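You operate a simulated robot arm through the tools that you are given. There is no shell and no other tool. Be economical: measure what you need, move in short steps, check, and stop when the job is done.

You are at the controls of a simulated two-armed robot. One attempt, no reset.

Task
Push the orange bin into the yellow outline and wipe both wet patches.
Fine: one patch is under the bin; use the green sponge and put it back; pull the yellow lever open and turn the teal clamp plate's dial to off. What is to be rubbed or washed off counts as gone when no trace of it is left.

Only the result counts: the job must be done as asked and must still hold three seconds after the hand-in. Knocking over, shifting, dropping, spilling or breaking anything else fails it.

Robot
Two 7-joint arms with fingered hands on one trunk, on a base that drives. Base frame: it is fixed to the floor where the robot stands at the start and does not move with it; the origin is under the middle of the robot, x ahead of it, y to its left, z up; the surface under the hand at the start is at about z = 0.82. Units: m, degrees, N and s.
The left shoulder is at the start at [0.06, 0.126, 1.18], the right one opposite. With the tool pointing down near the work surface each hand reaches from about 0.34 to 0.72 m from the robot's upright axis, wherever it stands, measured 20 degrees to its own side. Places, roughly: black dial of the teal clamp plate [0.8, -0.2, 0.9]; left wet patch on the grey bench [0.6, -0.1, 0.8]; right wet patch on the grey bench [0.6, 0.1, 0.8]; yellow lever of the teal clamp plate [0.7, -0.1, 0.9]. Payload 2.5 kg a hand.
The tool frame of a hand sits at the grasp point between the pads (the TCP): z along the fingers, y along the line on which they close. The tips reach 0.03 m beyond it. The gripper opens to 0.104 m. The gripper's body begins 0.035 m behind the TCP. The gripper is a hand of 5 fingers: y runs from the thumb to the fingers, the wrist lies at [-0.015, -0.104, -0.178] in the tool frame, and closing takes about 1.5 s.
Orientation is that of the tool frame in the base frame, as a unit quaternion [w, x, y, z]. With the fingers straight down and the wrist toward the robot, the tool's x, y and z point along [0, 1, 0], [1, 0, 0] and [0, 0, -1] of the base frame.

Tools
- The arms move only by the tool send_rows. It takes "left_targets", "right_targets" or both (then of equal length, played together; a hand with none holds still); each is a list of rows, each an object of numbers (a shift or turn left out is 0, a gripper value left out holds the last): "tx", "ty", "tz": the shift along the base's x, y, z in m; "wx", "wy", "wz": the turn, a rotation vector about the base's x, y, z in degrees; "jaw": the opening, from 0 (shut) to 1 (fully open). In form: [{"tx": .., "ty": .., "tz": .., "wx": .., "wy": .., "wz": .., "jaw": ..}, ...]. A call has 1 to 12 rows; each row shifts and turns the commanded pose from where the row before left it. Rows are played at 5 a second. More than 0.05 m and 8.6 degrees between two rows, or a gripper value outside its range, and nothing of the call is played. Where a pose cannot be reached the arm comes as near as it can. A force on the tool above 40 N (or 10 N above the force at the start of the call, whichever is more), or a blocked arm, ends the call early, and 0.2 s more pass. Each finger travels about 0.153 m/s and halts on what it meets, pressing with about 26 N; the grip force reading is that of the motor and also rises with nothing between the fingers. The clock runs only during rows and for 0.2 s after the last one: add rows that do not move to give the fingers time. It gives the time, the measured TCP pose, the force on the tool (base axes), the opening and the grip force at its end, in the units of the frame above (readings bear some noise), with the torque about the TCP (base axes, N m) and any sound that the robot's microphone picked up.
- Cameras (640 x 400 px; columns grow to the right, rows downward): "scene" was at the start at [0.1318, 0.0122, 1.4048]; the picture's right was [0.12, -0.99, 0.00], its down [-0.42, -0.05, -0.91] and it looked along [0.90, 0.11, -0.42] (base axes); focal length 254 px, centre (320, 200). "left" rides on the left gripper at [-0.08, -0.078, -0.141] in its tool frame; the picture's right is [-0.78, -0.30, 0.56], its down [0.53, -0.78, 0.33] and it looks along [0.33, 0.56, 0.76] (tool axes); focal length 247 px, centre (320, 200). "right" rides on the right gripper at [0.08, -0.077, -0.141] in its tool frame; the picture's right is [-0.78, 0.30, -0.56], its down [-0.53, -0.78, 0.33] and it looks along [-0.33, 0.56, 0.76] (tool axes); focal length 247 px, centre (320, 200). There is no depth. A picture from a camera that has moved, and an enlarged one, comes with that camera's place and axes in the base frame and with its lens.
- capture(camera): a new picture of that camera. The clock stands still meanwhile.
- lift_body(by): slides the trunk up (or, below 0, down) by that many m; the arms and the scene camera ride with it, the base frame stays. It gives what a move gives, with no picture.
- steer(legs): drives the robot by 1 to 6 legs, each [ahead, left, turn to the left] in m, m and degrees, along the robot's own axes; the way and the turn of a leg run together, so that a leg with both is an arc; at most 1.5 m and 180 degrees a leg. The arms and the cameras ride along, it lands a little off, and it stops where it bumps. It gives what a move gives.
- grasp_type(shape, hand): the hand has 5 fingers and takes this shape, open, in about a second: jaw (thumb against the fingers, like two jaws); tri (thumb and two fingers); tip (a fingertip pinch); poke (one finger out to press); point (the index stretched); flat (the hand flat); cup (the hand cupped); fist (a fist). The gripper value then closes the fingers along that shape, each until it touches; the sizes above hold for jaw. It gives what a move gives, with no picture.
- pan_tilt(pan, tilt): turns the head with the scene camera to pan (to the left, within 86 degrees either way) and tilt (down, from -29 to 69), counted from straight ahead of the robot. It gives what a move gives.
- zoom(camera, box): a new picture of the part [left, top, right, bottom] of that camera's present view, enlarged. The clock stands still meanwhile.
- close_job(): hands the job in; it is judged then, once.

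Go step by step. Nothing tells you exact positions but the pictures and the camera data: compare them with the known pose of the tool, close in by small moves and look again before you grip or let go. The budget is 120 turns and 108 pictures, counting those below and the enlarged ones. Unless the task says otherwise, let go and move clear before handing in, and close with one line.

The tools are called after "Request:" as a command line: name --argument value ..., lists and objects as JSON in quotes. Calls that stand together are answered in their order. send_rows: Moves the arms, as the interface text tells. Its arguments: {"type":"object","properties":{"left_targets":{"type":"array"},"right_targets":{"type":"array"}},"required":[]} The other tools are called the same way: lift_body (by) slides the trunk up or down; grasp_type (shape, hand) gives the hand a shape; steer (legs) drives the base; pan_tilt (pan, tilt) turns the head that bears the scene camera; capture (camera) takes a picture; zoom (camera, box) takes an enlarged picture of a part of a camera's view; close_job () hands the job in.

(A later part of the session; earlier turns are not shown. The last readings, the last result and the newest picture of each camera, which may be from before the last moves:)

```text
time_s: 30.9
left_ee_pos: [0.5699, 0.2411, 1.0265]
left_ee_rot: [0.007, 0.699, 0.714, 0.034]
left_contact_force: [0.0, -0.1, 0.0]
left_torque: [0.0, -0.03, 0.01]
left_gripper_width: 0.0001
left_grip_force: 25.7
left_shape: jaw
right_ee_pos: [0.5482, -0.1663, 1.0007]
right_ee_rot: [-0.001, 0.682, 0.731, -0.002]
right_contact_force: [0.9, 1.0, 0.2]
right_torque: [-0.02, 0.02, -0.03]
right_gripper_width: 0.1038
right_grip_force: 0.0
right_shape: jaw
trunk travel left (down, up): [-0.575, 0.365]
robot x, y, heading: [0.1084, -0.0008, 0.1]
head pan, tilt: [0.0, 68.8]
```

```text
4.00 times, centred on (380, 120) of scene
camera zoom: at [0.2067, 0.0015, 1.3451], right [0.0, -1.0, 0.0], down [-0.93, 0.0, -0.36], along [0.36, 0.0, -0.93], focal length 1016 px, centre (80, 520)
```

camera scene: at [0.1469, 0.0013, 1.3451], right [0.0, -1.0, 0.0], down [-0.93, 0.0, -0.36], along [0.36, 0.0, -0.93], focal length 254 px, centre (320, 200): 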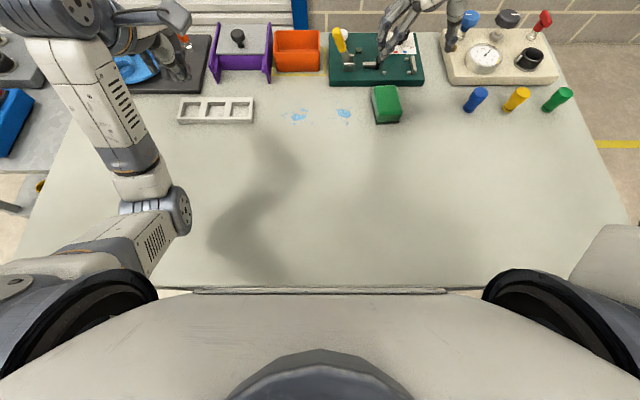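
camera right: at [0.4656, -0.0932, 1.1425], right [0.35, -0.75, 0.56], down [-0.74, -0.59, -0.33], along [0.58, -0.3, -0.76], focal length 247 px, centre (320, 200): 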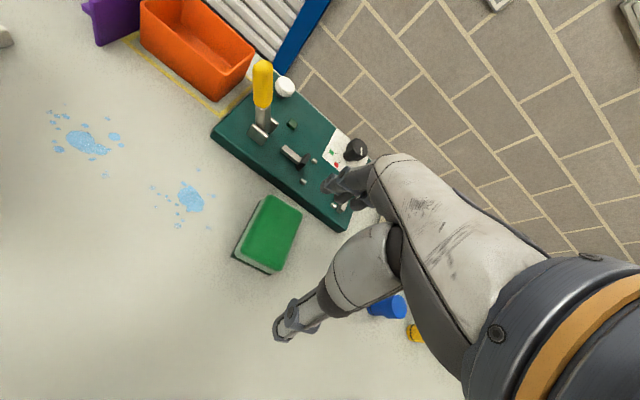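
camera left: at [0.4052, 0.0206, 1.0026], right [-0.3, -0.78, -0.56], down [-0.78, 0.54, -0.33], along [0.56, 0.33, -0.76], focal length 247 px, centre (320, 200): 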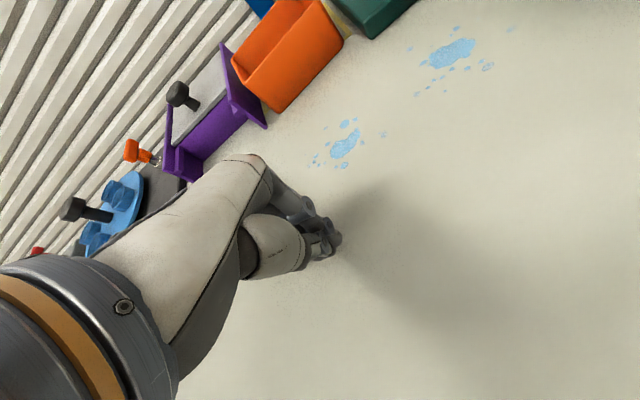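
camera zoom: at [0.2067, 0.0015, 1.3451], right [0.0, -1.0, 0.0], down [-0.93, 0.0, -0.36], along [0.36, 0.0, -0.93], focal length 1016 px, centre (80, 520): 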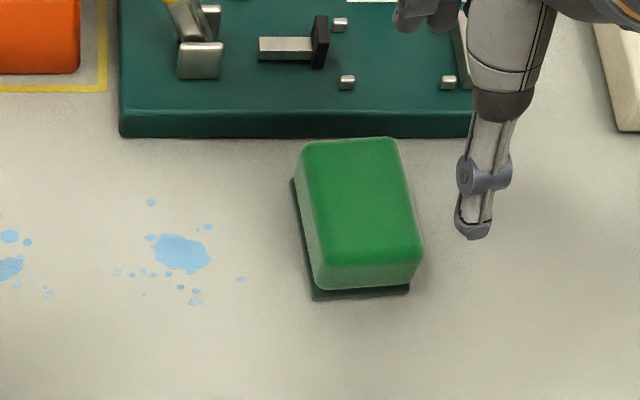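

The sponge measures about 9 cm long centred on (0.600, -0.166), so it fits with about 6 mm each side. I'll position just above it and check alignment.

Request:
send_rows --right_targets '[{"tx": 0.026, "tz": -0.03}, {"tx": 0.026, "tz": -0.03}, {"tz": -0.035}, {}]'

Request:
capture --camera "right"

Request:
zoom --camera "scene" --box '[300, 70, 460, 170]'

```text
time_s: 31.9
left_ee_pos: [0.568, 0.2408, 1.0262]
left_ee_rot: [0.009, 0.699, 0.714, 0.036]
left_contact_force: [-0.6, 0.8, -0.7]
left_torque: [0.03, 0.01, -0.02]
left_gripper_width: 0.0002
left_grip_force: 25.8
left_shape: jaw
right_ee_pos: [0.6009, -0.1661, 0.9072]
right_ee_rot: [-0.002, 0.682, 0.732, -0.002]
right_contact_force: [-0.3, 0.1, 0.6]
right_torque: [-0.01, 0.01, -0.02]
right_gripper_width: 0.1036
right_grip_force: 0.1
right_shape: jaw
trunk travel left (down, up): [-0.575, 0.365]
robot x, y, heading: [0.116, 0.0018, 0.4]
head pan, tilt: [0.0, 68.8]
```

```text
73 pictures are left
camera right: at [0.5176, -0.0925, 1.0482], right [0.35, -0.75, 0.56], down [-0.74, -0.59, -0.33], along [0.58, -0.29, -0.76], focal length 247 px, centre (320, 200)
```

right: 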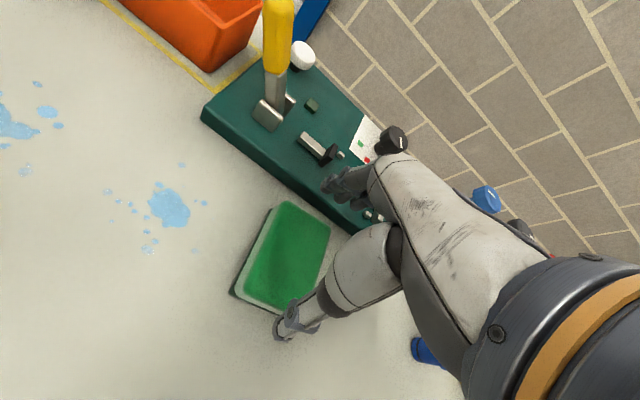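

```text
4.00 times, centred on (380, 120) of scene
camera zoom: at [0.2066, 0.0015, 1.3451], right [0.0, -1.0, 0.0], down [-0.93, 0.0, -0.36], along [0.36, 0.0, -0.93], focal length 1016 px, centre (80, 520)
```

zoom: 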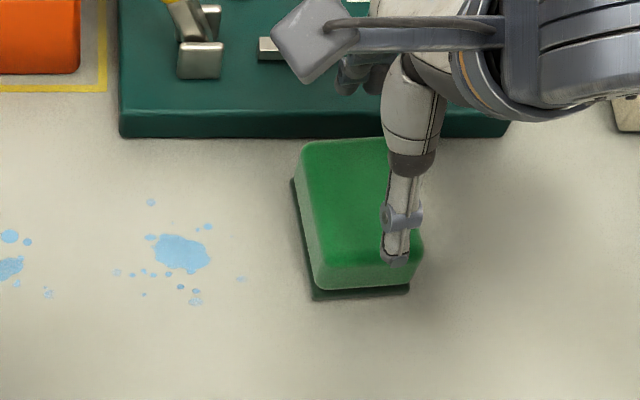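

Alignment looks right, so I'll descend to z ≈ 0.865 with a 3 mm correction.

Request:
send_rows --right_targets '[{"tx": -0.002, "ty": 0.002, "tz": -0.015}, {"tz": -0.015}, {"tz": -0.012}, {}]'

Request:
capture --camera "right"

Request:
zoom --camera "scene" --box '[300, 70, 460, 170]'

```text
time_s: 32.9
left_ee_pos: [0.57, 0.2418, 1.0262]
left_ee_rot: [0.008, 0.7, 0.714, 0.036]
left_contact_force: [-0.3, -0.5, 0.9]
left_torque: [-0.03, -0.02, -0.01]
left_gripper_width: 0.0
left_grip_force: 26.2
left_shape: jaw
right_ee_pos: [0.5927, -0.1725, 0.8752]
right_ee_rot: [-0.001, 0.681, 0.732, -0.002]
right_contact_force: [0.8, 0.0, 0.7]
right_torque: [0.01, -0.01, -0.03]
right_gripper_width: 0.1038
right_grip_force: 0.0
right_shape: jaw
right hand out of reach, approached as far as the arm can: row 2, 3
trunk travel left (down, up): [-0.575, 0.365]
robot x, y, heading: [0.1095, -0.0012, 0.2]
head pan, tilt: [0.0, 68.8]
```

```text
71 pictures are left
camera right: at [0.5102, -0.0988, 1.017], right [0.35, -0.75, 0.56], down [-0.74, -0.59, -0.33], along [0.58, -0.29, -0.76], focal length 247 px, centre (320, 200)
```

right: 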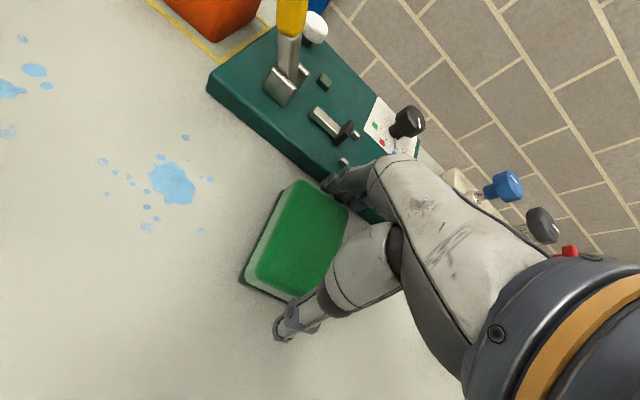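

```text
4.00 times, centred on (380, 120) of scene
camera zoom: at [0.2066, 0.0014, 1.3451], right [0.0, -1.0, 0.0], down [-0.93, 0.0, -0.36], along [0.36, 0.0, -0.93], focal length 1016 px, centre (80, 520)
```

zoom: 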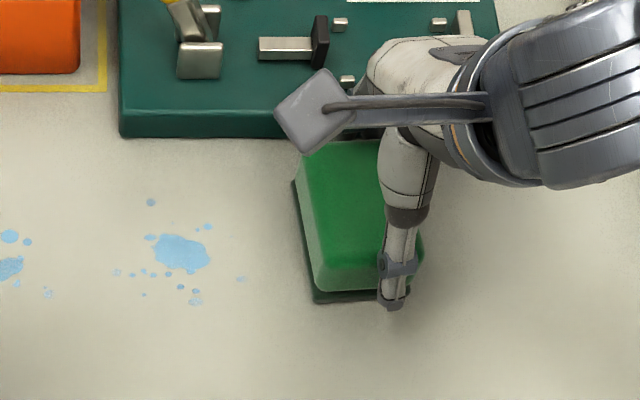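

The right elbow has drifted outward into a poor posture that limits the descent. I'll lift, swing the yaw to the other side to pull the elbow in, and return.

Request:
send_rows --right_targets '[{"tz": 0.04}, {"tz": 0.045}, {"tz": 0.045, "tx": -0.01}, {"wz": -8.5, "tz": 0.03, "tx": -0.02}, {"wz": -8.5, "tx": -0.02}, {"wz": -8.5, "tx": -0.02}, {"wz": -8.5, "tx": -0.02}, {"wz": -8.5}, {"wz": -8.5}, {"wz": -8.5}]'

Request:
pan_tilt --pan -15 --tilt 45

Request:
capture --camera "scene"

```text
time_s: 35.1
left_ee_pos: [0.5692, 0.2408, 1.0275]
left_ee_rot: [0.008, 0.699, 0.714, 0.034]
left_contact_force: [0.5, 0.0, 0.6]
left_torque: [0.01, -0.07, 0.01]
left_gripper_width: 0.0
left_grip_force: 26.2
left_shape: jaw
right_ee_pos: [0.5028, -0.1704, 1.0352]
right_ee_rot: [0.0, 0.955, 0.296, -0.001]
right_contact_force: [0.2, -0.1, -1.0]
right_torque: [0.0, -0.01, 0.02]
right_gripper_width: 0.1038
right_grip_force: 0.0
right_shape: jaw
trunk travel left (down, up): [-0.575, 0.365]
robot x, y, heading: [0.1106, -0.001, -0.2]
head pan, tilt: [0.0, 68.8]
```

```text
time_s: 36.0
left_ee_pos: [0.5676, 0.242, 1.0276]
left_ee_rot: [0.009, 0.699, 0.714, 0.035]
left_contact_force: [-0.1, 0.7, 0.3]
left_torque: [-0.02, 0.02, -0.01]
left_gripper_width: 0.0001
left_grip_force: 25.7
left_shape: jaw
right_ee_pos: [0.5023, -0.1721, 1.0352]
right_ee_rot: [-0.001, 0.954, 0.299, -0.001]
right_contact_force: [0.2, 0.2, 0.1]
right_torque: [0.01, -0.02, 0.01]
right_gripper_width: 0.1039
right_grip_force: 0.1
right_shape: jaw
trunk travel left (down, up): [-0.575, 0.365]
robot x, y, heading: [0.1101, -0.0014, 0.3]
head pan, tilt: [-15.0, 45.0]
```

```text
69 pictures are left
camera scene: at [0.2292, -0.0195, 1.3739], right [-0.26, -0.97, 0.0], down [-0.68, 0.18, -0.71], along [0.68, -0.18, -0.71], focal length 254 px, centre (320, 200)
```

scene: 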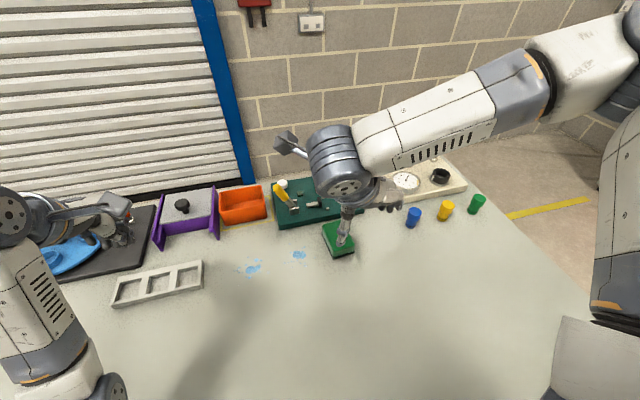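

At yaw -55° the arm is comfortable, so gripping across the 6 cm width from this side looks feasible. I'll turn the remaining 30° and move over the sponge.

Request:
send_rows --right_targets '[{"wz": -7.6, "tx": 0.022, "tz": -0.01}, {"wz": -7.6, "tx": 0.022, "tz": -0.01}, {"wz": -7.6, "tx": 0.022, "tz": -0.01}, {"wz": -7.6, "tx": 0.02, "tz": -0.01}, {"tx": 0.01, "tz": -0.035, "ty": 0.006}, {"tz": -0.03}, {"tz": -0.03}, {}]'

Request:
capture --camera "scene"

Request:
capture --camera "right"

```text
time_s: 37.8
left_ee_pos: [0.5688, 0.241, 1.027]
left_ee_rot: [0.009, 0.7, 0.714, 0.034]
left_contact_force: [-0.2, -0.1, 0.2]
left_torque: [0.04, -0.02, -0.02]
left_gripper_width: 0.0
left_grip_force: 26.0
left_shape: jaw
right_ee_pos: [0.5442, -0.2482, 0.9401]
right_ee_rot: [-0.003, 0.999, 0.037, 0.0]
right_contact_force: [-0.7, -0.3, 0.7]
right_torque: [0.01, 0.0, 0.02]
right_gripper_width: 0.1039
right_grip_force: 0.1
right_shape: jaw
right hand out of reach, approached as far as the arm can: row 2, 3, 4, 5, 6, 7
trunk travel left (down, up): [-0.575, 0.365]
robot x, y, heading: [0.1115, -0.0003, 0.0]
head pan, tilt: [-15.0, 45.0]
```

```text
68 pictures are left
camera scene: at [0.2293, -0.0195, 1.3739], right [-0.26, -0.97, 0.0], down [-0.68, 0.18, -0.71], along [0.68, -0.18, -0.71], focal length 254 px, centre (320, 200)
```

scene: 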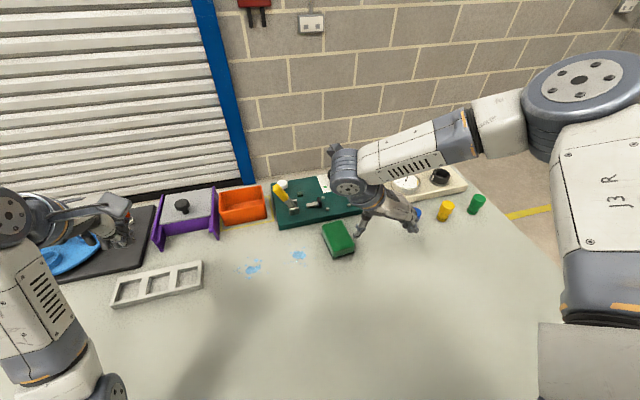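

```text
67 pictures are left
camera right: at [0.6186, -0.1673, 1.0811], right [-0.75, -0.36, 0.56], down [-0.59, 0.74, -0.33], along [-0.29, -0.58, -0.76], focal length 247 px, centre (320, 200)
```

right: 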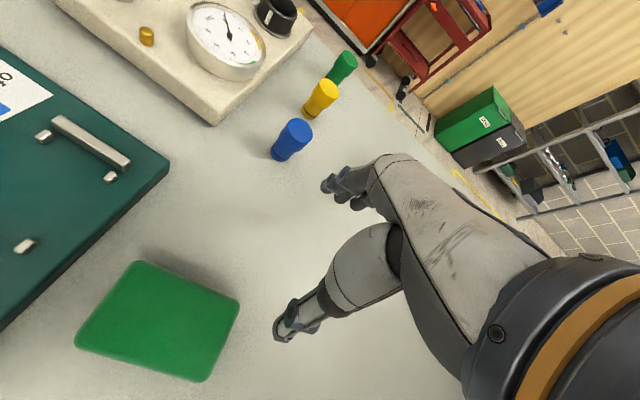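

The right arm has wandered into an awkward posture, while the left arm works well. I'll raise the right arm out of the way and drive right, so the left hand can do the sponge and plate work.

Request:
send_rows --right_targets '[{"tz": 0.045}, {"tz": 0.045}, {"tz": 0.045}, {"tz": 0.045}, {"tz": 0.045}, {"tz": 0.045, "tx": -0.02}, {"tz": 0.03, "tx": -0.03}, {"tx": -0.03}]'

Request:
steer --legs '[[0, -0.32, 0]]'

Request:
pan_tilt --pan 20 --tilt 50

Request:
capture --camera "scene"

```text
time_s: 39.6
left_ee_pos: [0.5694, 0.2413, 1.0271]
left_ee_rot: [0.009, 0.699, 0.714, 0.036]
left_contact_force: [0.5, -0.2, -0.1]
left_torque: [-0.01, -0.02, -0.03]
left_gripper_width: 0.0002
left_grip_force: 26.4
left_shape: jaw
right_ee_pos: [0.4616, -0.25, 1.2384]
right_ee_rot: [-0.002, 0.999, 0.037, -0.002]
right_contact_force: [-0.3, -0.9, 0.0]
right_torque: [0.0, 0.04, -0.01]
right_gripper_width: 0.104
right_grip_force: 0.1
right_shape: jaw
trunk travel left (down, up): [-0.575, 0.365]
robot x, y, heading: [0.1104, 0.0001, -0.0]
head pan, tilt: [-15.0, 45.0]
```

```text
time_s: 41.8
left_ee_pos: [0.5688, -0.0802, 1.0266]
left_ee_rot: [0.008, 0.695, 0.718, 0.034]
left_contact_force: [0.4, -0.7, -0.1]
left_torque: [0.02, -0.02, 0.0]
left_gripper_width: 0.0
left_grip_force: 26.2
left_shape: jaw
right_ee_pos: [0.4671, -0.5713, 1.238]
right_ee_rot: [-0.002, 0.999, 0.042, -0.001]
right_contact_force: [0.2, -0.9, 0.4]
right_torque: [0.01, -0.03, 0.04]
right_gripper_width: 0.1039
right_grip_force: 0.1
right_shape: jaw
trunk travel left (down, up): [-0.575, 0.365]
robot x, y, heading: [0.1132, -0.3232, 0.6]
head pan, tilt: [-15.0, 45.0]
```

```text
time_s: 42.8
left_ee_pos: [0.5693, -0.0793, 1.027]
left_ee_rot: [0.008, 0.696, 0.717, 0.035]
left_contact_force: [-0.3, -0.4, -0.3]
left_torque: [0.02, -0.03, 0.0]
left_gripper_width: 0.0
left_grip_force: 26.0
left_shape: jaw
right_ee_pos: [0.4672, -0.5709, 1.2387]
right_ee_rot: [-0.002, 0.999, 0.042, -0.001]
right_contact_force: [-0.5, 0.1, -0.7]
right_torque: [0.02, -0.01, 0.01]
right_gripper_width: 0.1039
right_grip_force: 0.0
right_shape: jaw
trunk travel left (down, up): [-0.575, 0.365]
robot x, y, heading: [0.1098, -0.3251, 0.9]
head pan, tilt: [20.0, 50.0]
```

```text
66 pictures are left
camera scene: at [0.2247, -0.296, 1.367], right [0.35, -0.94, 0.0], down [-0.72, -0.27, -0.64], along [0.6, 0.23, -0.77], focal length 254 px, centre (320, 200)
```

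scene: 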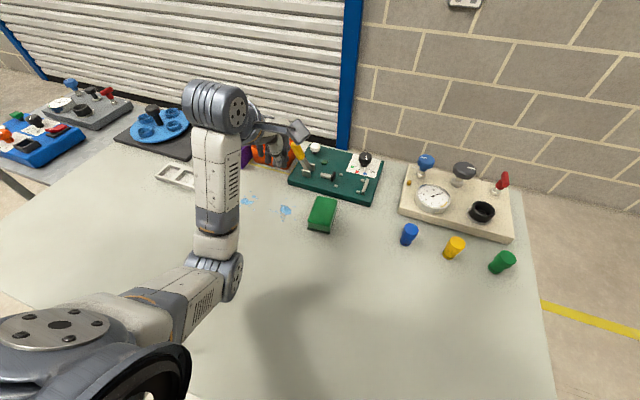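

The left arm looks good. I'll correct its small tilt, open the hand, and move it above the sponge.

Request:
send_rows --left_targets '[{"wx": -2.2, "wy": 3.4, "wz": 2.6, "jaw": 1}, {"tx": 0.01, "ty": -0.03, "tz": -0.03}, {"tx": 0.01, "ty": -0.03, "tz": -0.03}, {"tx": 0.01, "ty": -0.026, "tz": -0.03}, {}, {}]'

Request:
capture --camera "left"

Request:
zoom --camera "scene" --box '[240, 150, 400, 250]'

```text
time_s: 44.2
left_ee_pos: [0.5978, -0.1653, 0.9368]
left_ee_rot: [-0.001, 0.679, 0.734, 0.001]
left_contact_force: [0.3, -0.5, -0.8]
left_torque: [0.0, 0.03, -0.03]
left_gripper_width: 0.104
left_grip_force: 0.0
left_shape: jaw
right_ee_pos: [0.4674, -0.5711, 1.2392]
right_ee_rot: [-0.002, 0.999, 0.042, -0.001]
right_contact_force: [-0.5, 0.7, 0.2]
right_torque: [-0.02, 0.0, -0.01]
right_gripper_width: 0.1041
right_grip_force: 0.1
right_shape: jaw
trunk travel left (down, up): [-0.575, 0.365]
robot x, y, heading: [0.1119, -0.3232, 0.4]
head pan, tilt: [20.0, 50.0]
```

```text
65 pictures are left
camera left: at [0.5259, -0.2503, 1.0789], right [-0.24, -0.8, -0.56], down [-0.82, 0.47, -0.33], along [0.53, 0.38, -0.76], focal length 247 px, centre (320, 200)
```

left: 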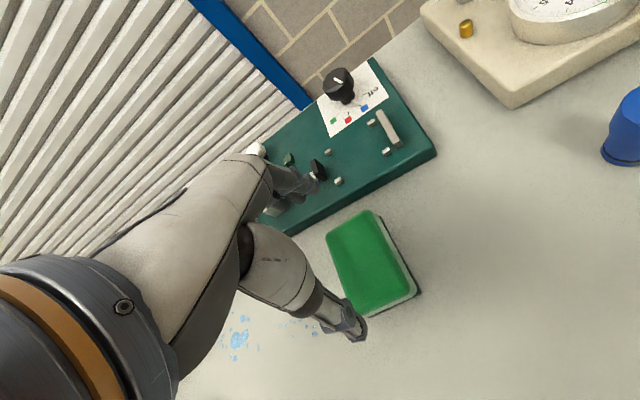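

```text
4.00 times, centred on (320, 200) of scene
camera zoom: at [0.2247, -0.296, 1.367], right [0.35, -0.94, 0.0], down [-0.72, -0.27, -0.64], along [0.6, 0.23, -0.77], focal length 1016 px, centre (320, 200)
```

zoom: 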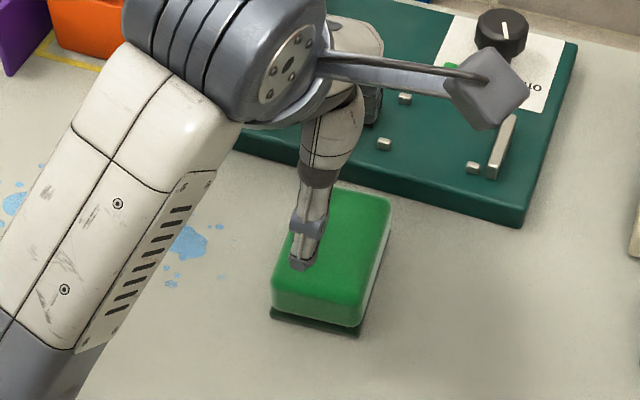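

Cross-checking both cameras puts the sponge centre at (0.597, -0.165), right under the hand. I'll descend.

Request:
send_rows --left_targets '[{"tx": -0.001, "tz": -0.025}, {"tz": -0.02}, {"tz": -0.015}, {"tz": -0.01}, {}]'

Request:
capture --camera "left"

Request:
zoom --camera "scene" --box '[240, 150, 400, 250]'

```text
time_s: 45.4
left_ee_pos: [0.5972, -0.1646, 0.8673]
left_ee_rot: [-0.001, 0.679, 0.734, 0.0]
left_contact_force: [0.3, -0.7, 1.3]
left_torque: [-0.02, 0.08, -0.02]
left_gripper_width: 0.1037
left_grip_force: 0.0
left_shape: jaw
right_ee_pos: [0.4669, -0.5719, 1.239]
right_ee_rot: [-0.002, 0.999, 0.041, -0.001]
right_contact_force: [0.3, -0.1, -0.2]
right_torque: [-0.01, 0.0, 0.01]
right_gripper_width: 0.1037
right_grip_force: 0.0
right_shape: jaw
trunk travel left (down, up): [-0.575, 0.365]
robot x, y, heading: [0.1124, -0.3231, 0.9]
head pan, tilt: [20.0, 50.0]
```

```text
63 pictures are left
camera left: at [0.5252, -0.2504, 1.0093], right [-0.24, -0.8, -0.56], down [-0.82, 0.47, -0.33], along [0.53, 0.38, -0.76], focal length 247 px, centre (320, 200)
```

left: 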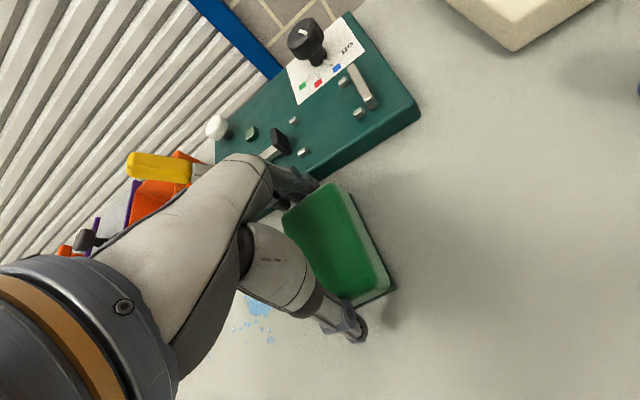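

```text
4.00 times, centred on (320, 200) of scene
camera zoom: at [0.2246, -0.296, 1.3671], right [0.35, -0.94, 0.0], down [-0.72, -0.27, -0.64], along [0.6, 0.23, -0.77], focal length 1016 px, centre (320, 200)
```

zoom: 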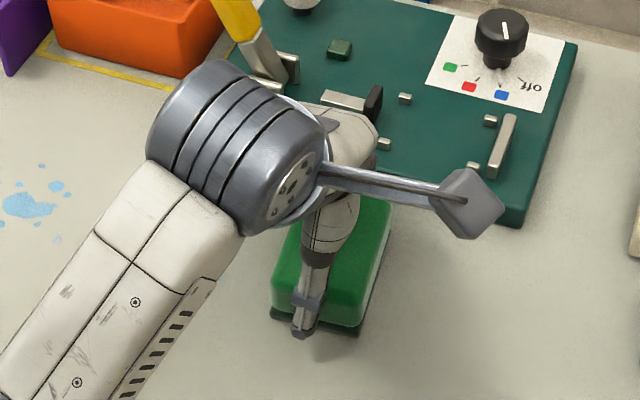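

The thumb and fingers straddle the sponge. I'll close and lift a little to check the grip.

Request:
send_rows --left_targets '[{"jaw": 0}, {}, {}, {}, {}, {}, {}, {"tz": 0.02}, {"tz": 0.02}, {}]'

Request:
capture --camera "left"

Request:
zoom --camera "scene" --box '[200, 150, 400, 275]'

```text
time_s: 47.6
left_ee_pos: [0.5971, -0.1647, 0.9071]
left_ee_rot: [-0.001, 0.679, 0.734, 0.001]
left_contact_force: [0.4, -1.2, -0.5]
left_torque: [0.02, 0.04, 0.0]
left_gripper_width: 0.0867
left_grip_force: 26.0
left_shape: jaw
right_ee_pos: [0.4671, -0.571, 1.2389]
right_ee_rot: [-0.001, 0.999, 0.042, -0.001]
right_contact_force: [-0.1, 0.2, -0.4]
right_torque: [-0.02, 0.01, 0.02]
right_gripper_width: 0.104
right_grip_force: 0.0
right_shape: jaw
trunk travel left (down, up): [-0.575, 0.365]
robot x, y, heading: [0.1123, -0.3273, 0.5]
head pan, tilt: [20.0, 50.0]
```

```text
61 pictures are left
camera left: at [0.5254, -0.2503, 1.0493], right [-0.24, -0.8, -0.56], down [-0.82, 0.47, -0.33], along [0.53, 0.38, -0.76], focal length 247 px, centre (320, 200)
```

left: 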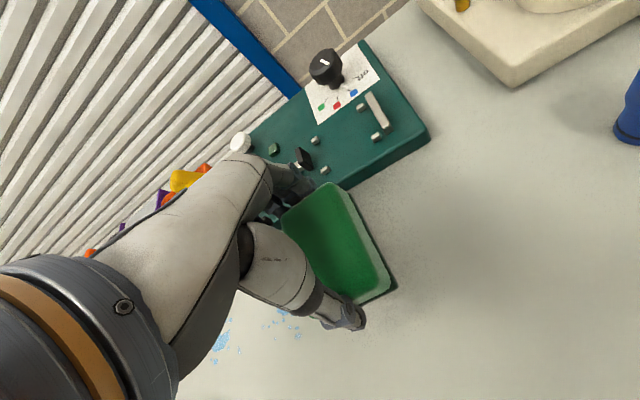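

```text
3.20 times, centred on (300, 212) of scene
camera zoom: at [0.2247, -0.2959, 1.367], right [0.35, -0.94, 0.0], down [-0.72, -0.27, -0.64], along [0.6, 0.23, -0.77], focal length 813 px, centre (384, 160)
```

zoom: 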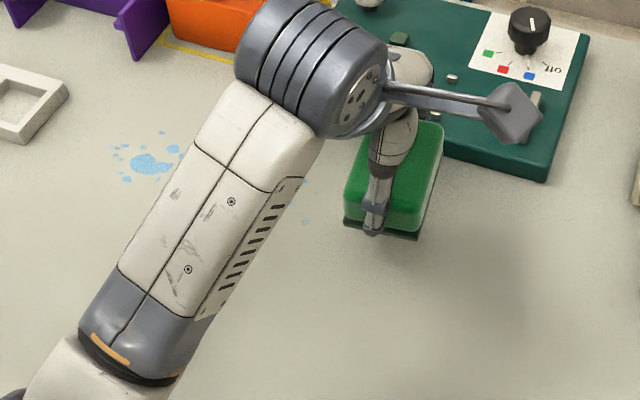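

The grip is firm (8.7 cm). I'll drive left 13 cm to centre the work for the left arm, lower, and press lightly to see the force.

Request:
steer --legs '[[0, 0.13, 0]]'

Request:
send_rows --left_targets '[{"ty": -0.04}, {"ty": -0.04}, {"tz": -0.02}, {"tz": -0.018}, {"tz": -0.004}, {}]'

```text
time_s: 48.9
left_ee_pos: [0.5971, -0.0374, 0.907]
left_ee_rot: [0.0, 0.68, 0.733, -0.001]
left_contact_force: [0.0, 1.2, -0.3]
left_torque: [-0.02, 0.0, 0.0]
left_gripper_width: 0.0866
left_grip_force: 25.4
left_shape: jaw
right_ee_pos: [0.4661, -0.4424, 1.239]
right_ee_rot: [0.0, 0.999, 0.041, -0.001]
right_contact_force: [0.4, 0.7, -0.8]
right_torque: [-0.01, -0.01, 0.06]
right_gripper_width: 0.1039
right_grip_force: 0.0
right_shape: jaw
trunk travel left (down, up): [-0.575, 0.365]
robot x, y, heading: [0.1076, -0.1937, 0.5]
head pan, tilt: [20.0, 50.0]
```

```text
time_s: 50.3
left_ee_pos: [0.5958, -0.1184, 0.8682]
left_ee_rot: [0.001, 0.681, 0.733, 0.001]
left_contact_force: [0.3, -0.1, 9.3]
left_torque: [-0.05, 0.47, 0.03]
left_gripper_width: 0.0866
left_grip_force: 25.9
left_shape: jaw
right_ee_pos: [0.4649, -0.4433, 1.2382]
right_ee_rot: [-0.002, 0.999, 0.04, 0.0]
right_contact_force: [0.2, -1.0, 0.1]
right_torque: [-0.01, -0.01, -0.01]
right_gripper_width: 0.104
right_grip_force: 0.0
right_shape: jaw
trunk travel left (down, up): [-0.575, 0.365]
robot x, y, heading: [0.1138, -0.1953, 0.6]
head pan, tilt: [20.0, 50.0]
```

There is about 9 N of contact, which is good. Now I'll sweep left across both patches.

Request:
send_rows --left_targets '[{"tx": 0.004, "ty": 0.025}, {"ty": 0.025}, {"ty": 0.025}, {"ty": 0.025}, {"ty": 0.025}, {"ty": 0.025}, {"ty": 0.025}, {"ty": 0.025}, {"ty": 0.025}, {"ty": 0.01}, {}]'

Request:
send_rows --left_targets '[{"tx": -0.02}, {"ty": -0.025}, {"ty": -0.025}, {"ty": -0.025}, {"ty": -0.025}, {"ty": -0.025}, {"ty": -0.025}, {"ty": -0.025}, {"ty": -0.025}, {"ty": -0.025}, {"ty": -0.025}, {}]'

Request:
pan_tilt --pan 10 --tilt 55

Request:
capture --camera "scene"

Request:
capture --camera "left"

```text
time_s: 52.7
left_ee_pos: [0.5996, 0.1179, 0.8662]
left_ee_rot: [0.001, 0.68, 0.733, 0.002]
left_contact_force: [-0.3, -8.5, 18.8]
left_torque: [-0.31, 0.93, 0.39]
left_gripper_width: 0.0855
left_grip_force: 25.9
left_shape: jaw
right_ee_pos: [0.4639, -0.4455, 1.2385]
right_ee_rot: [-0.002, 0.999, 0.04, 0.0]
right_contact_force: [0.1, -0.3, 0.1]
right_torque: [0.02, -0.01, 0.0]
right_gripper_width: 0.1038
right_grip_force: 0.1
right_shape: jaw
trunk travel left (down, up): [-0.575, 0.365]
robot x, y, heading: [0.1106, -0.1952, 0.8]
head pan, tilt: [20.0, 50.0]
```

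```text
time_s: 55.3
left_ee_pos: [0.5792, -0.1317, 0.8665]
left_ee_rot: [0.0, 0.681, 0.733, 0.001]
left_contact_force: [-1.9, 6.8, 15.6]
left_torque: [0.09, 0.29, -0.12]
left_gripper_width: 0.0872
left_grip_force: 25.8
left_shape: jaw
right_ee_pos: [0.4644, -0.4428, 1.2384]
right_ee_rot: [-0.001, 0.999, 0.041, 0.0]
right_contact_force: [-0.1, -0.3, 0.0]
right_torque: [-0.02, 0.02, 0.0]
right_gripper_width: 0.1037
right_grip_force: 0.0
right_shape: jaw
trunk travel left (down, up): [-0.575, 0.365]
robot x, y, heading: [0.1123, -0.1938, 0.5]
head pan, tilt: [20.0, 50.0]
```

```text
time_s: 56.0
left_ee_pos: [0.5791, -0.132, 0.8664]
left_ee_rot: [0.001, 0.681, 0.733, 0.0]
left_contact_force: [-2.2, 4.7, 15.7]
left_torque: [0.08, 0.34, -0.23]
left_gripper_width: 0.0868
left_grip_force: 25.9
left_shape: jaw
right_ee_pos: [0.4647, -0.4433, 1.2388]
right_ee_rot: [-0.001, 0.999, 0.041, 0.0]
right_contact_force: [-0.8, 0.0, 1.0]
right_torque: [0.02, 0.03, 0.0]
right_gripper_width: 0.104
right_grip_force: 0.1
right_shape: jaw
trunk travel left (down, up): [-0.575, 0.365]
robot x, y, heading: [0.1119, -0.1954, 0.8]
head pan, tilt: [10.0, 55.0]
```

```text
59 pictures are left
camera scene: at [0.2208, -0.1811, 1.3607], right [0.18, -0.98, 0.0], down [-0.8, -0.15, -0.57], along [0.57, 0.11, -0.82], focal length 254 px, centre (320, 200)
```

scene: 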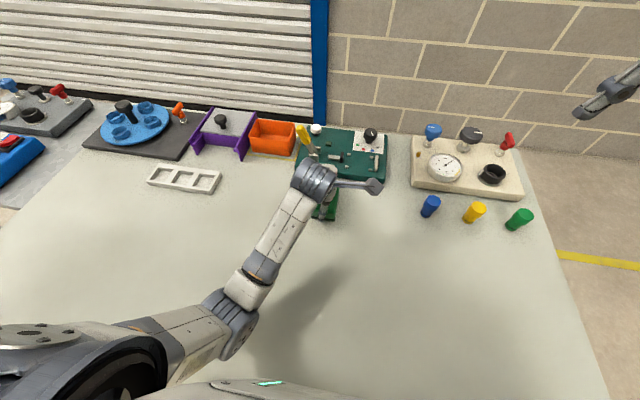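

```text
58 pictures are left
camera left: at [0.5071, -0.2177, 1.0086], right [-0.24, -0.8, -0.56], down [-0.81, 0.48, -0.33], along [0.53, 0.37, -0.76], focal length 247 px, centre (320, 200)
```

left: 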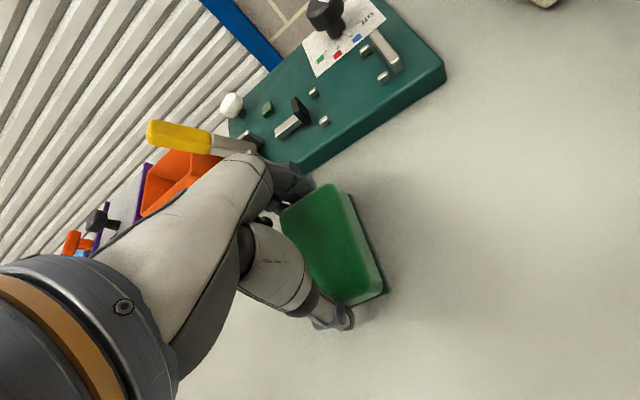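

The patches appear gone. I'll zoom in to check for traces.

Request:
zoom --camera "scene" --box '[200, 140, 344, 230]'

```text
4.44 times, centred on (272, 185) of scene
camera zoom: at [0.2208, -0.1811, 1.3607], right [0.18, -0.98, 0.0], down [-0.8, -0.15, -0.57], along [0.57, 0.11, -0.82], focal length 1129 px, centre (533, 267)
```

zoom: 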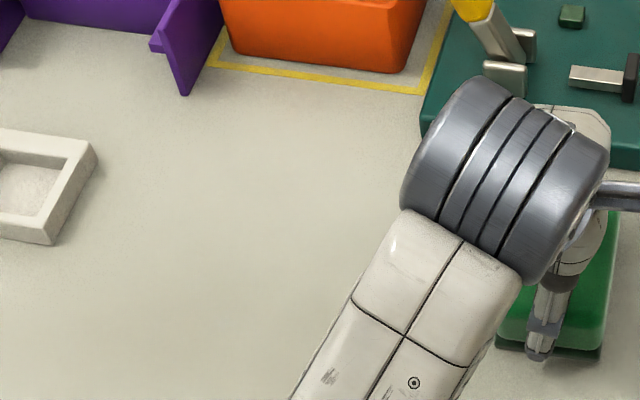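

The left area is clean. I'll put the sponge back at its original spot (TCP 0.597, -0.1647) and then check the rest.

Request:
send_rows --left_targets '[{"tz": 0.03}, {"tx": 0.009, "ty": -0.0165}, {"tx": 0.009, "ty": -0.0165}, {}]'

```text
time_s: 57.0
left_ee_pos: [0.5983, -0.1661, 0.8937]
left_ee_rot: [-0.001, 0.68, 0.733, 0.0]
left_contact_force: [-0.3, -0.6, -0.6]
left_torque: [0.03, -0.01, -0.02]
left_gripper_width: 0.0869
left_grip_force: 26.1
left_shape: jaw
right_ee_pos: [0.4653, -0.4441, 1.2386]
right_ee_rot: [-0.001, 0.999, 0.041, -0.001]
right_contact_force: [0.3, 0.5, -0.7]
right_torque: [-0.02, -0.01, -0.02]
right_gripper_width: 0.1037
right_grip_force: 0.1
right_shape: jaw
trunk travel left (down, up): [-0.575, 0.365]
robot x, y, heading: [0.1098, -0.1976, 0.9]
head pan, tilt: [10.0, 55.0]
```

Request:
send_rows --left_targets '[{"tx": -0.001, "ty": 0.001, "tz": -0.015}, {"tz": -0.0105}, {}, {"jaw": 1}, {}, {}, {}, {}]'

Request:
send_rows --left_targets '[{"tz": 0.03}, {"tz": 0.04}, {"tz": 0.04}, {"tz": 0.04}, {"tz": 0.02, "tx": -0.04}, {"tx": -0.04, "ty": 0.02}]'

Request:
capture --camera "left"

Request:
zoom --camera "scene" --box '[240, 120, 400, 220]'

```text
time_s: 58.8
left_ee_pos: [0.5967, -0.1651, 0.8683]
left_ee_rot: [-0.001, 0.68, 0.733, 0.0]
left_contact_force: [-0.3, 0.3, -0.6]
left_torque: [0.0, 0.0, -0.01]
left_gripper_width: 0.1033
left_grip_force: 0.0
left_shape: jaw
right_ee_pos: [0.4664, -0.4437, 1.2393]
right_ee_rot: [-0.002, 0.999, 0.041, -0.001]
right_contact_force: [-0.1, 0.3, 0.0]
right_torque: [0.0, 0.03, 0.01]
right_gripper_width: 0.1035
right_grip_force: 0.1
right_shape: jaw
trunk travel left (down, up): [-0.575, 0.365]
robot x, y, heading: [0.1113, -0.1946, 0.7]
head pan, tilt: [10.0, 55.0]
```

```text
time_s: 60.2
left_ee_pos: [0.5627, -0.086, 1.0229]
left_ee_rot: [-0.026, 0.641, 0.763, 0.075]
left_contact_force: [0.5, -1.0, 0.2]
left_torque: [0.02, -0.02, -0.04]
left_gripper_width: 0.1039
left_grip_force: 0.1
left_shape: jaw
left hand out of reach, approached as far as the arm can: row 5, 6
right_ee_pos: [0.4656, -0.4431, 1.2384]
right_ee_rot: [-0.002, 0.999, 0.04, 0.0]
right_contact_force: [0.2, -0.8, 0.0]
right_torque: [-0.01, -0.03, -0.02]
right_gripper_width: 0.1036
right_grip_force: 0.1
right_shape: jaw
trunk travel left (down, up): [-0.575, 0.365]
robot x, y, heading: [0.1121, -0.197, 0.8]
head pan, tilt: [10.0, 55.0]
stopped in row 6 (left hand): the arm was blocked; the commanded pose is now the measured one
```

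```text
56 pictures are left
camera left: at [0.491, -0.1979, 1.1472], right [-0.12, -0.72, -0.68], down [-0.84, 0.44, -0.32], along [0.53, 0.53, -0.66], focal length 247 px, centre (320, 200)
```

left: 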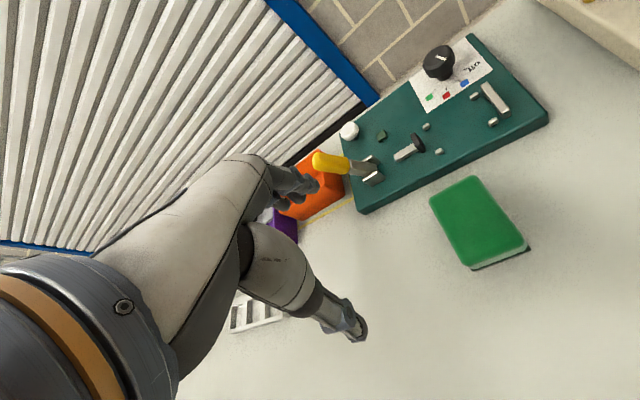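

```text
4.00 times, centred on (320, 170) of scene
camera zoom: at [0.2221, -0.1814, 1.3605], right [0.18, -0.98, 0.0], down [-0.81, -0.15, -0.57], along [0.56, 0.11, -0.82], focal length 1016 px, centre (320, 320)
```

zoom: 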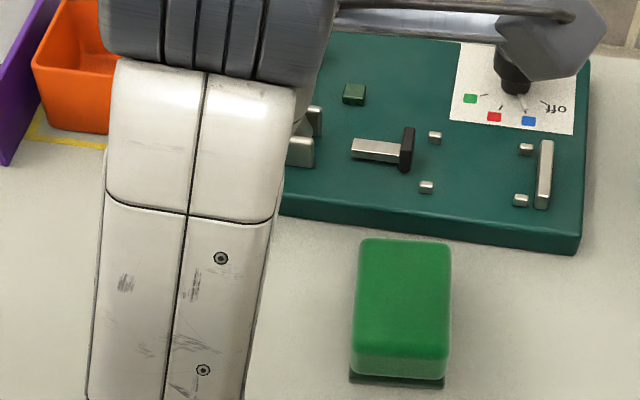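

The sponge is back in place. Now the lever: I'll take a close look at it.

Request:
zoom --camera "left" --box '[300, 100, 460, 220]'

Request:
send_rows --left_targets '[{"tx": 0.03, "ty": 0.03, "tz": 0.02}, {"tx": 0.0, "ty": 0.045}, {"ty": 0.045}, {"ty": 0.03}]'

Request:
zoom --camera "scene" --box '[290, 105, 402, 175]'

```text
3.33 times, centred on (380, 160) of left
camera zoom: at [0.491, -0.1979, 1.1472], right [-0.12, -0.72, -0.68], down [-0.84, 0.44, -0.32], along [0.53, 0.53, -0.66], focal length 823 px, centre (120, 333)
```

zoom: 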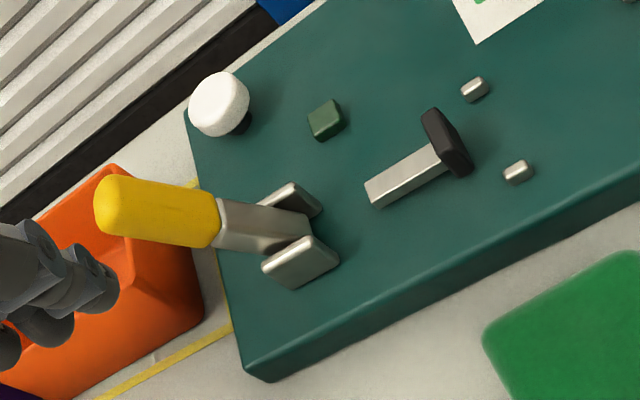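

```text
time_s: 61.2
left_ee_pos: [0.5934, 0.0634, 1.0461]
left_ee_rot: [-0.024, 0.643, 0.762, 0.074]
left_contact_force: [-0.7, 0.1, -0.8]
left_torque: [0.02, 0.05, -0.02]
left_gripper_width: 0.1038
left_grip_force: 0.1
left_shape: jaw
right_ee_pos: [0.466, -0.4433, 1.2385]
right_ee_rot: [-0.002, 0.999, 0.041, -0.001]
right_contact_force: [-0.1, 0.1, -0.6]
right_torque: [-0.01, 0.01, 0.0]
right_gripper_width: 0.1039
right_grip_force: 0.1
right_shape: jaw
trunk travel left (down, up): [-0.575, 0.365]
robot x, y, heading: [0.1126, -0.1982, 0.5]
head pan, tilt: [10.0, 55.0]
```

```text
5.71 times, centred on (346, 140) of scene
camera zoom: at [0.2221, -0.1811, 1.3605], right [0.18, -0.98, 0.0], down [-0.81, -0.15, -0.57], along [0.56, 0.1, -0.82], focal length 1452 px, centre (171, 543)
```

zoom: 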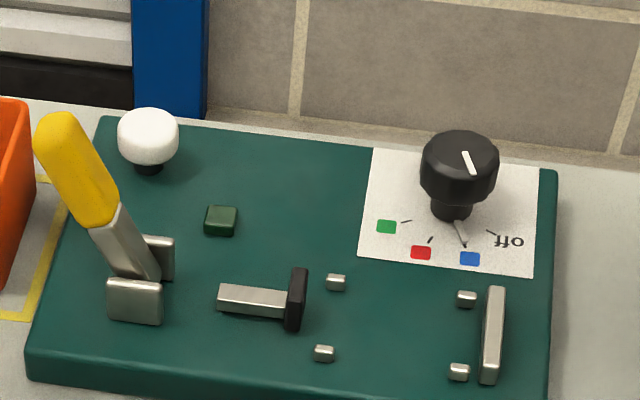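

The lever pivots about the x axis at about (0.725, -0.073, 0.85), with its handle leaning about 21° toward +y. I'll straighten the hand, part-open it, and place it above the handle so I can pinch it and feel which way it opens.

Request:
send_rows --left_targets '[{"wx": -4.1, "wy": 1.7, "wz": -4.8, "jaw": 0.6}, {"wx": -4.1, "wy": 1.7, "wz": -4.8}, {"tx": 0.033, "ty": -0.026, "tz": -0.006}, {"tx": 0.033, "ty": -0.026, "tz": -0.006}, {"tx": 0.033, "ty": -0.026, "tz": -0.006}, {"tx": 0.033, "ty": -0.026, "tz": -0.006}, {}]'

Request:
capture --camera "left"

Request:
zoom --camera "scene" --box '[290, 85, 402, 155]'

```text
time_s: 62.8
left_ee_pos: [0.7265, -0.0413, 1.0215]
left_ee_rot: [0.006, 0.705, 0.709, 0.002]
left_contact_force: [0.1, -0.6, 0.1]
left_torque: [-0.02, 0.04, 0.03]
left_gripper_width: 0.0628
left_grip_force: 0.1
left_shape: jaw
right_ee_pos: [0.4646, -0.4435, 1.2382]
right_ee_rot: [-0.001, 0.999, 0.041, -0.001]
right_contact_force: [1.1, -0.3, 0.7]
right_torque: [-0.03, -0.02, -0.01]
right_gripper_width: 0.1036
right_grip_force: 0.1
right_shape: jaw
trunk travel left (down, up): [-0.575, 0.365]
robot x, y, heading: [0.109, -0.1973, 0.4]
head pan, tilt: [10.0, 55.0]
```

```text
52 pictures are left
camera left: at [0.6473, -0.1223, 1.1626], right [-0.29, -0.78, -0.56], down [-0.78, 0.53, -0.34], along [0.56, 0.33, -0.76], focal length 247 px, centre (320, 200)
```

left: 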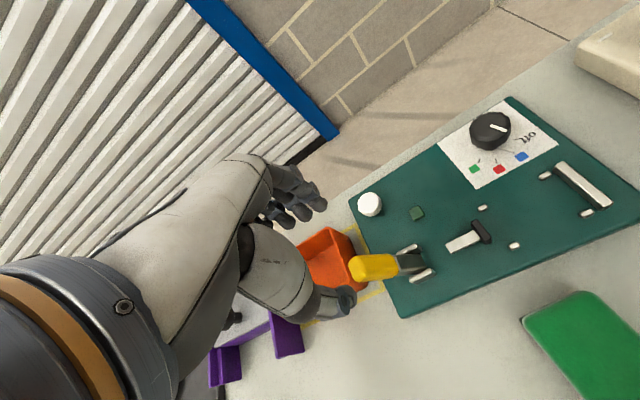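

```text
5.71 times, centred on (346, 120) of scene
camera zoom: at [0.222, -0.1813, 1.3605], right [0.18, -0.98, 0.0], down [-0.81, -0.15, -0.57], along [0.56, 0.11, -0.82], focal length 1452 px, centre (171, 657)
```

zoom: 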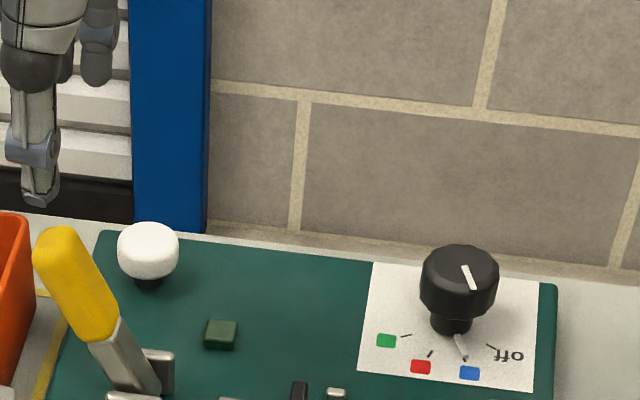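

The lever tip is at about (0.72, -0.039, 0.937), directly below the hand. I'll descend around it.

Request:
send_rows --left_targets '[{"tx": -0.005, "ty": -0.003, "tz": -0.03}, {"tz": -0.03}, {"tz": -0.02}, {"tz": -0.015}, {}]'

Request:
capture --camera "left"

Request:
zoom --camera "scene" --box '[250, 85, 362, 155]'

```text
time_s: 64.0
left_ee_pos: [0.7192, -0.0435, 0.9233]
left_ee_rot: [0.005, 0.705, 0.709, 0.002]
left_contact_force: [0.5, 1.1, -0.5]
left_torque: [0.02, -0.02, -0.02]
left_gripper_width: 0.0628
left_grip_force: 0.0
left_shape: jaw
right_ee_pos: [0.4659, -0.4438, 1.2382]
right_ee_rot: [-0.001, 0.999, 0.042, -0.001]
right_contact_force: [-0.4, -0.8, 0.9]
right_torque: [-0.03, 0.02, -0.02]
right_gripper_width: 0.1038
right_grip_force: 0.1
right_shape: jaw
trunk travel left (down, up): [-0.575, 0.365]
robot x, y, heading: [0.1163, -0.195, 0.7]
head pan, tilt: [10.0, 55.0]
```

```text
50 pictures are left
camera left: at [0.6395, -0.1243, 1.0666], right [-0.29, -0.78, -0.56], down [-0.78, 0.53, -0.34], along [0.56, 0.33, -0.76], focal length 247 px, centre (320, 200)
```

left: 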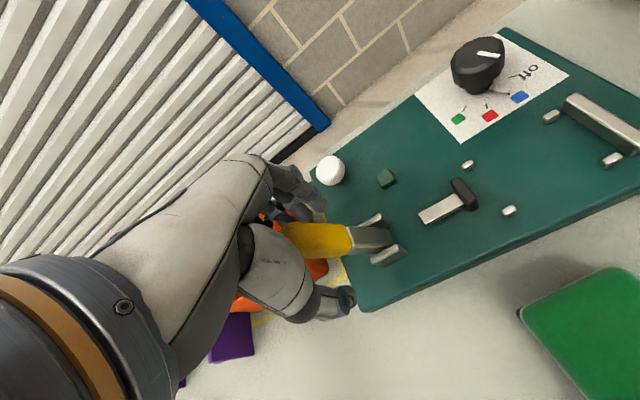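

```text
5.71 times, centred on (306, 120) of scene
camera zoom: at [0.2221, -0.1814, 1.3605], right [0.18, -0.98, 0.0], down [-0.81, -0.15, -0.57], along [0.56, 0.11, -0.82], focal length 1452 px, centre (400, 657)
```

zoom: 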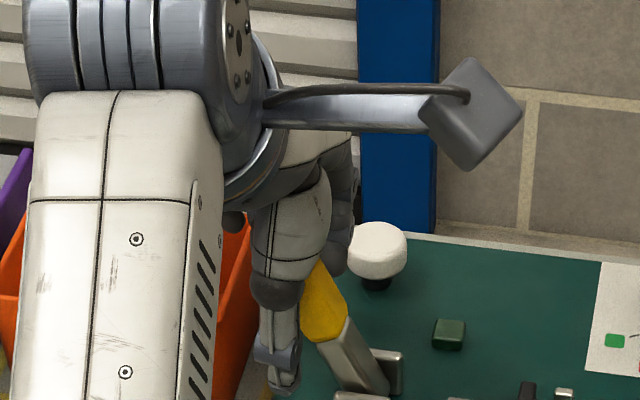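

The handle passes right through the grasp point. I'll close on it.

Request:
send_rows --left_targets '[{"jaw": 0}, {}, {}, {}, {}, {}]'

Request:
capture --camera "left"

```text
time_s: 65.4
left_ee_pos: [0.718, -0.0456, 0.9243]
left_ee_rot: [0.005, 0.706, 0.708, 0.001]
left_contact_force: [-6.9, 0.4, -2.0]
left_torque: [-0.02, 0.24, 0.06]
left_gripper_width: 0.011
left_grip_force: 25.6
left_shape: jaw
right_ee_pos: [0.4656, -0.4431, 1.2384]
right_ee_rot: [-0.001, 0.999, 0.041, 0.0]
right_contact_force: [-0.3, 1.0, -0.1]
right_torque: [-0.01, 0.01, -0.03]
right_gripper_width: 0.104
right_grip_force: 0.2
right_shape: jaw
trunk travel left (down, up): [-0.575, 0.365]
robot x, y, heading: [0.1095, -0.1973, 0.4]
head pan, tilt: [10.0, 55.0]
```

```text
48 pictures are left
camera left: at [0.639, -0.1243, 1.0668], right [-0.29, -0.78, -0.55], down [-0.78, 0.53, -0.34], along [0.56, 0.33, -0.76], focal length 247 px, centre (320, 200)
```

left: 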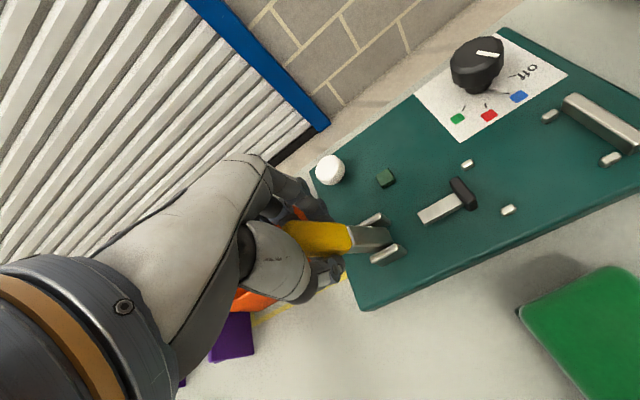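

It is gripped (1.1 cm). I'll try a small arc toward +y and read the force.

Request:
send_rows --left_targets '[{"ty": 0.006, "tz": -0.002}, {"ty": 0.006, "tz": -0.0025}, {}]'

Request:
capture --camera "left"

```text
time_s: 66.2
left_ee_pos: [0.717, -0.0368, 0.9232]
left_ee_rot: [0.009, 0.708, 0.706, 0.002]
left_contact_force: [-12.6, -18.6, 9.5]
left_torque: [-0.46, 0.29, -0.13]
left_gripper_width: 0.0116
left_grip_force: 26.1
left_shape: jaw
right_ee_pos: [0.4621, -0.4453, 1.2383]
right_ee_rot: [-0.003, 0.999, 0.04, 0.0]
right_contact_force: [0.4, 0.3, 0.6]
right_torque: [-0.01, 0.0, 0.0]
right_gripper_width: 0.1039
right_grip_force: 0.0
right_shape: jaw
trunk travel left (down, up): [-0.575, 0.365]
robot x, y, heading: [0.1136, -0.1976, 0.4]
head pan, tilt: [10.0, 55.0]
```

```text
47 pictures are left
camera left: at [0.6375, -0.1158, 1.0651], right [-0.29, -0.78, -0.55], down [-0.77, 0.53, -0.35], along [0.57, 0.33, -0.76], focal length 247 px, centre (320, 200)
```

left: 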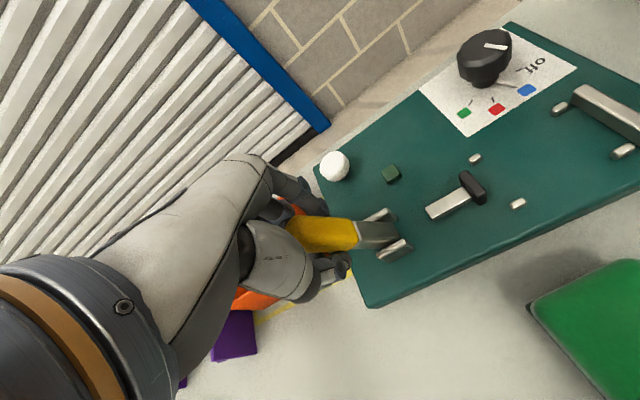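

There is some resistance (19 N) toward +y. For comparison I'll try the −y direction.

Request:
send_rows --left_targets '[{"ty": -0.006, "tz": 0.002}, {"ty": -0.006, "tz": 0.0025}, {}]'

Request:
send_rows --left_targets '[{"ty": -0.006, "tz": 0.002}, {"ty": -0.006, "tz": 0.001}, {}]'

Request:
capture --camera "left"

```text
time_s: 67.0
left_ee_pos: [0.7172, -0.0415, 0.9237]
left_ee_rot: [0.003, 0.704, 0.71, 0.002]
left_contact_force: [-10.6, 1.5, 1.1]
left_torque: [-0.07, 0.26, 0.09]
left_gripper_width: 0.0112
left_grip_force: 25.9
left_shape: jaw
right_ee_pos: [0.4647, -0.4425, 1.2394]
right_ee_rot: [-0.002, 0.999, 0.042, 0.001]
right_contact_force: [0.8, 0.2, 0.2]
right_torque: [-0.01, -0.01, 0.01]
right_gripper_width: 0.1037
right_grip_force: 0.2
right_shape: jaw
trunk travel left (down, up): [-0.575, 0.365]
robot x, y, heading: [0.1143, -0.1988, 0.8]
head pan, tilt: [10.0, 55.0]
```

```text
time_s: 67.8
left_ee_pos: [0.719, -0.056, 0.9296]
left_ee_rot: [0.006, 0.705, 0.709, 0.002]
left_contact_force: [-15.3, 6.1, 6.0]
left_torque: [0.27, 0.42, 0.1]
left_gripper_width: 0.0113
left_grip_force: 26.0
left_shape: jaw
right_ee_pos: [0.463, -0.4433, 1.239]
right_ee_rot: [-0.001, 0.999, 0.041, 0.001]
right_contact_force: [-0.3, 0.2, 0.3]
right_torque: [-0.03, -0.02, -0.04]
right_gripper_width: 0.1037
right_grip_force: 0.1
right_shape: jaw
trunk travel left (down, up): [-0.575, 0.365]
robot x, y, heading: [0.1077, -0.1977, 0.7]
head pan, tilt: [10.0, 55.0]
```

```text
46 pictures are left
camera left: at [0.6383, -0.1349, 1.0712], right [-0.29, -0.78, -0.56], down [-0.78, 0.53, -0.34], along [0.56, 0.33, -0.76], focal length 247 px, centre (320, 200)
```

left: 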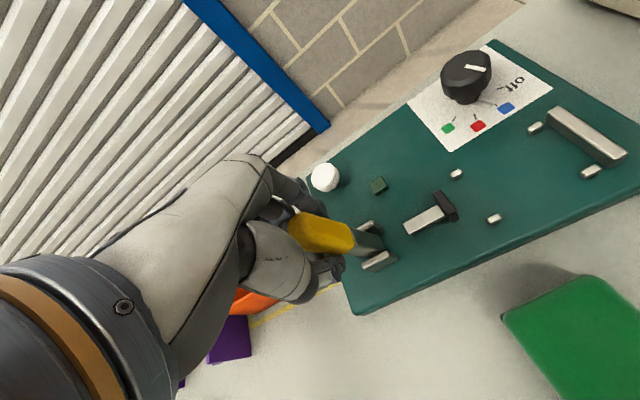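

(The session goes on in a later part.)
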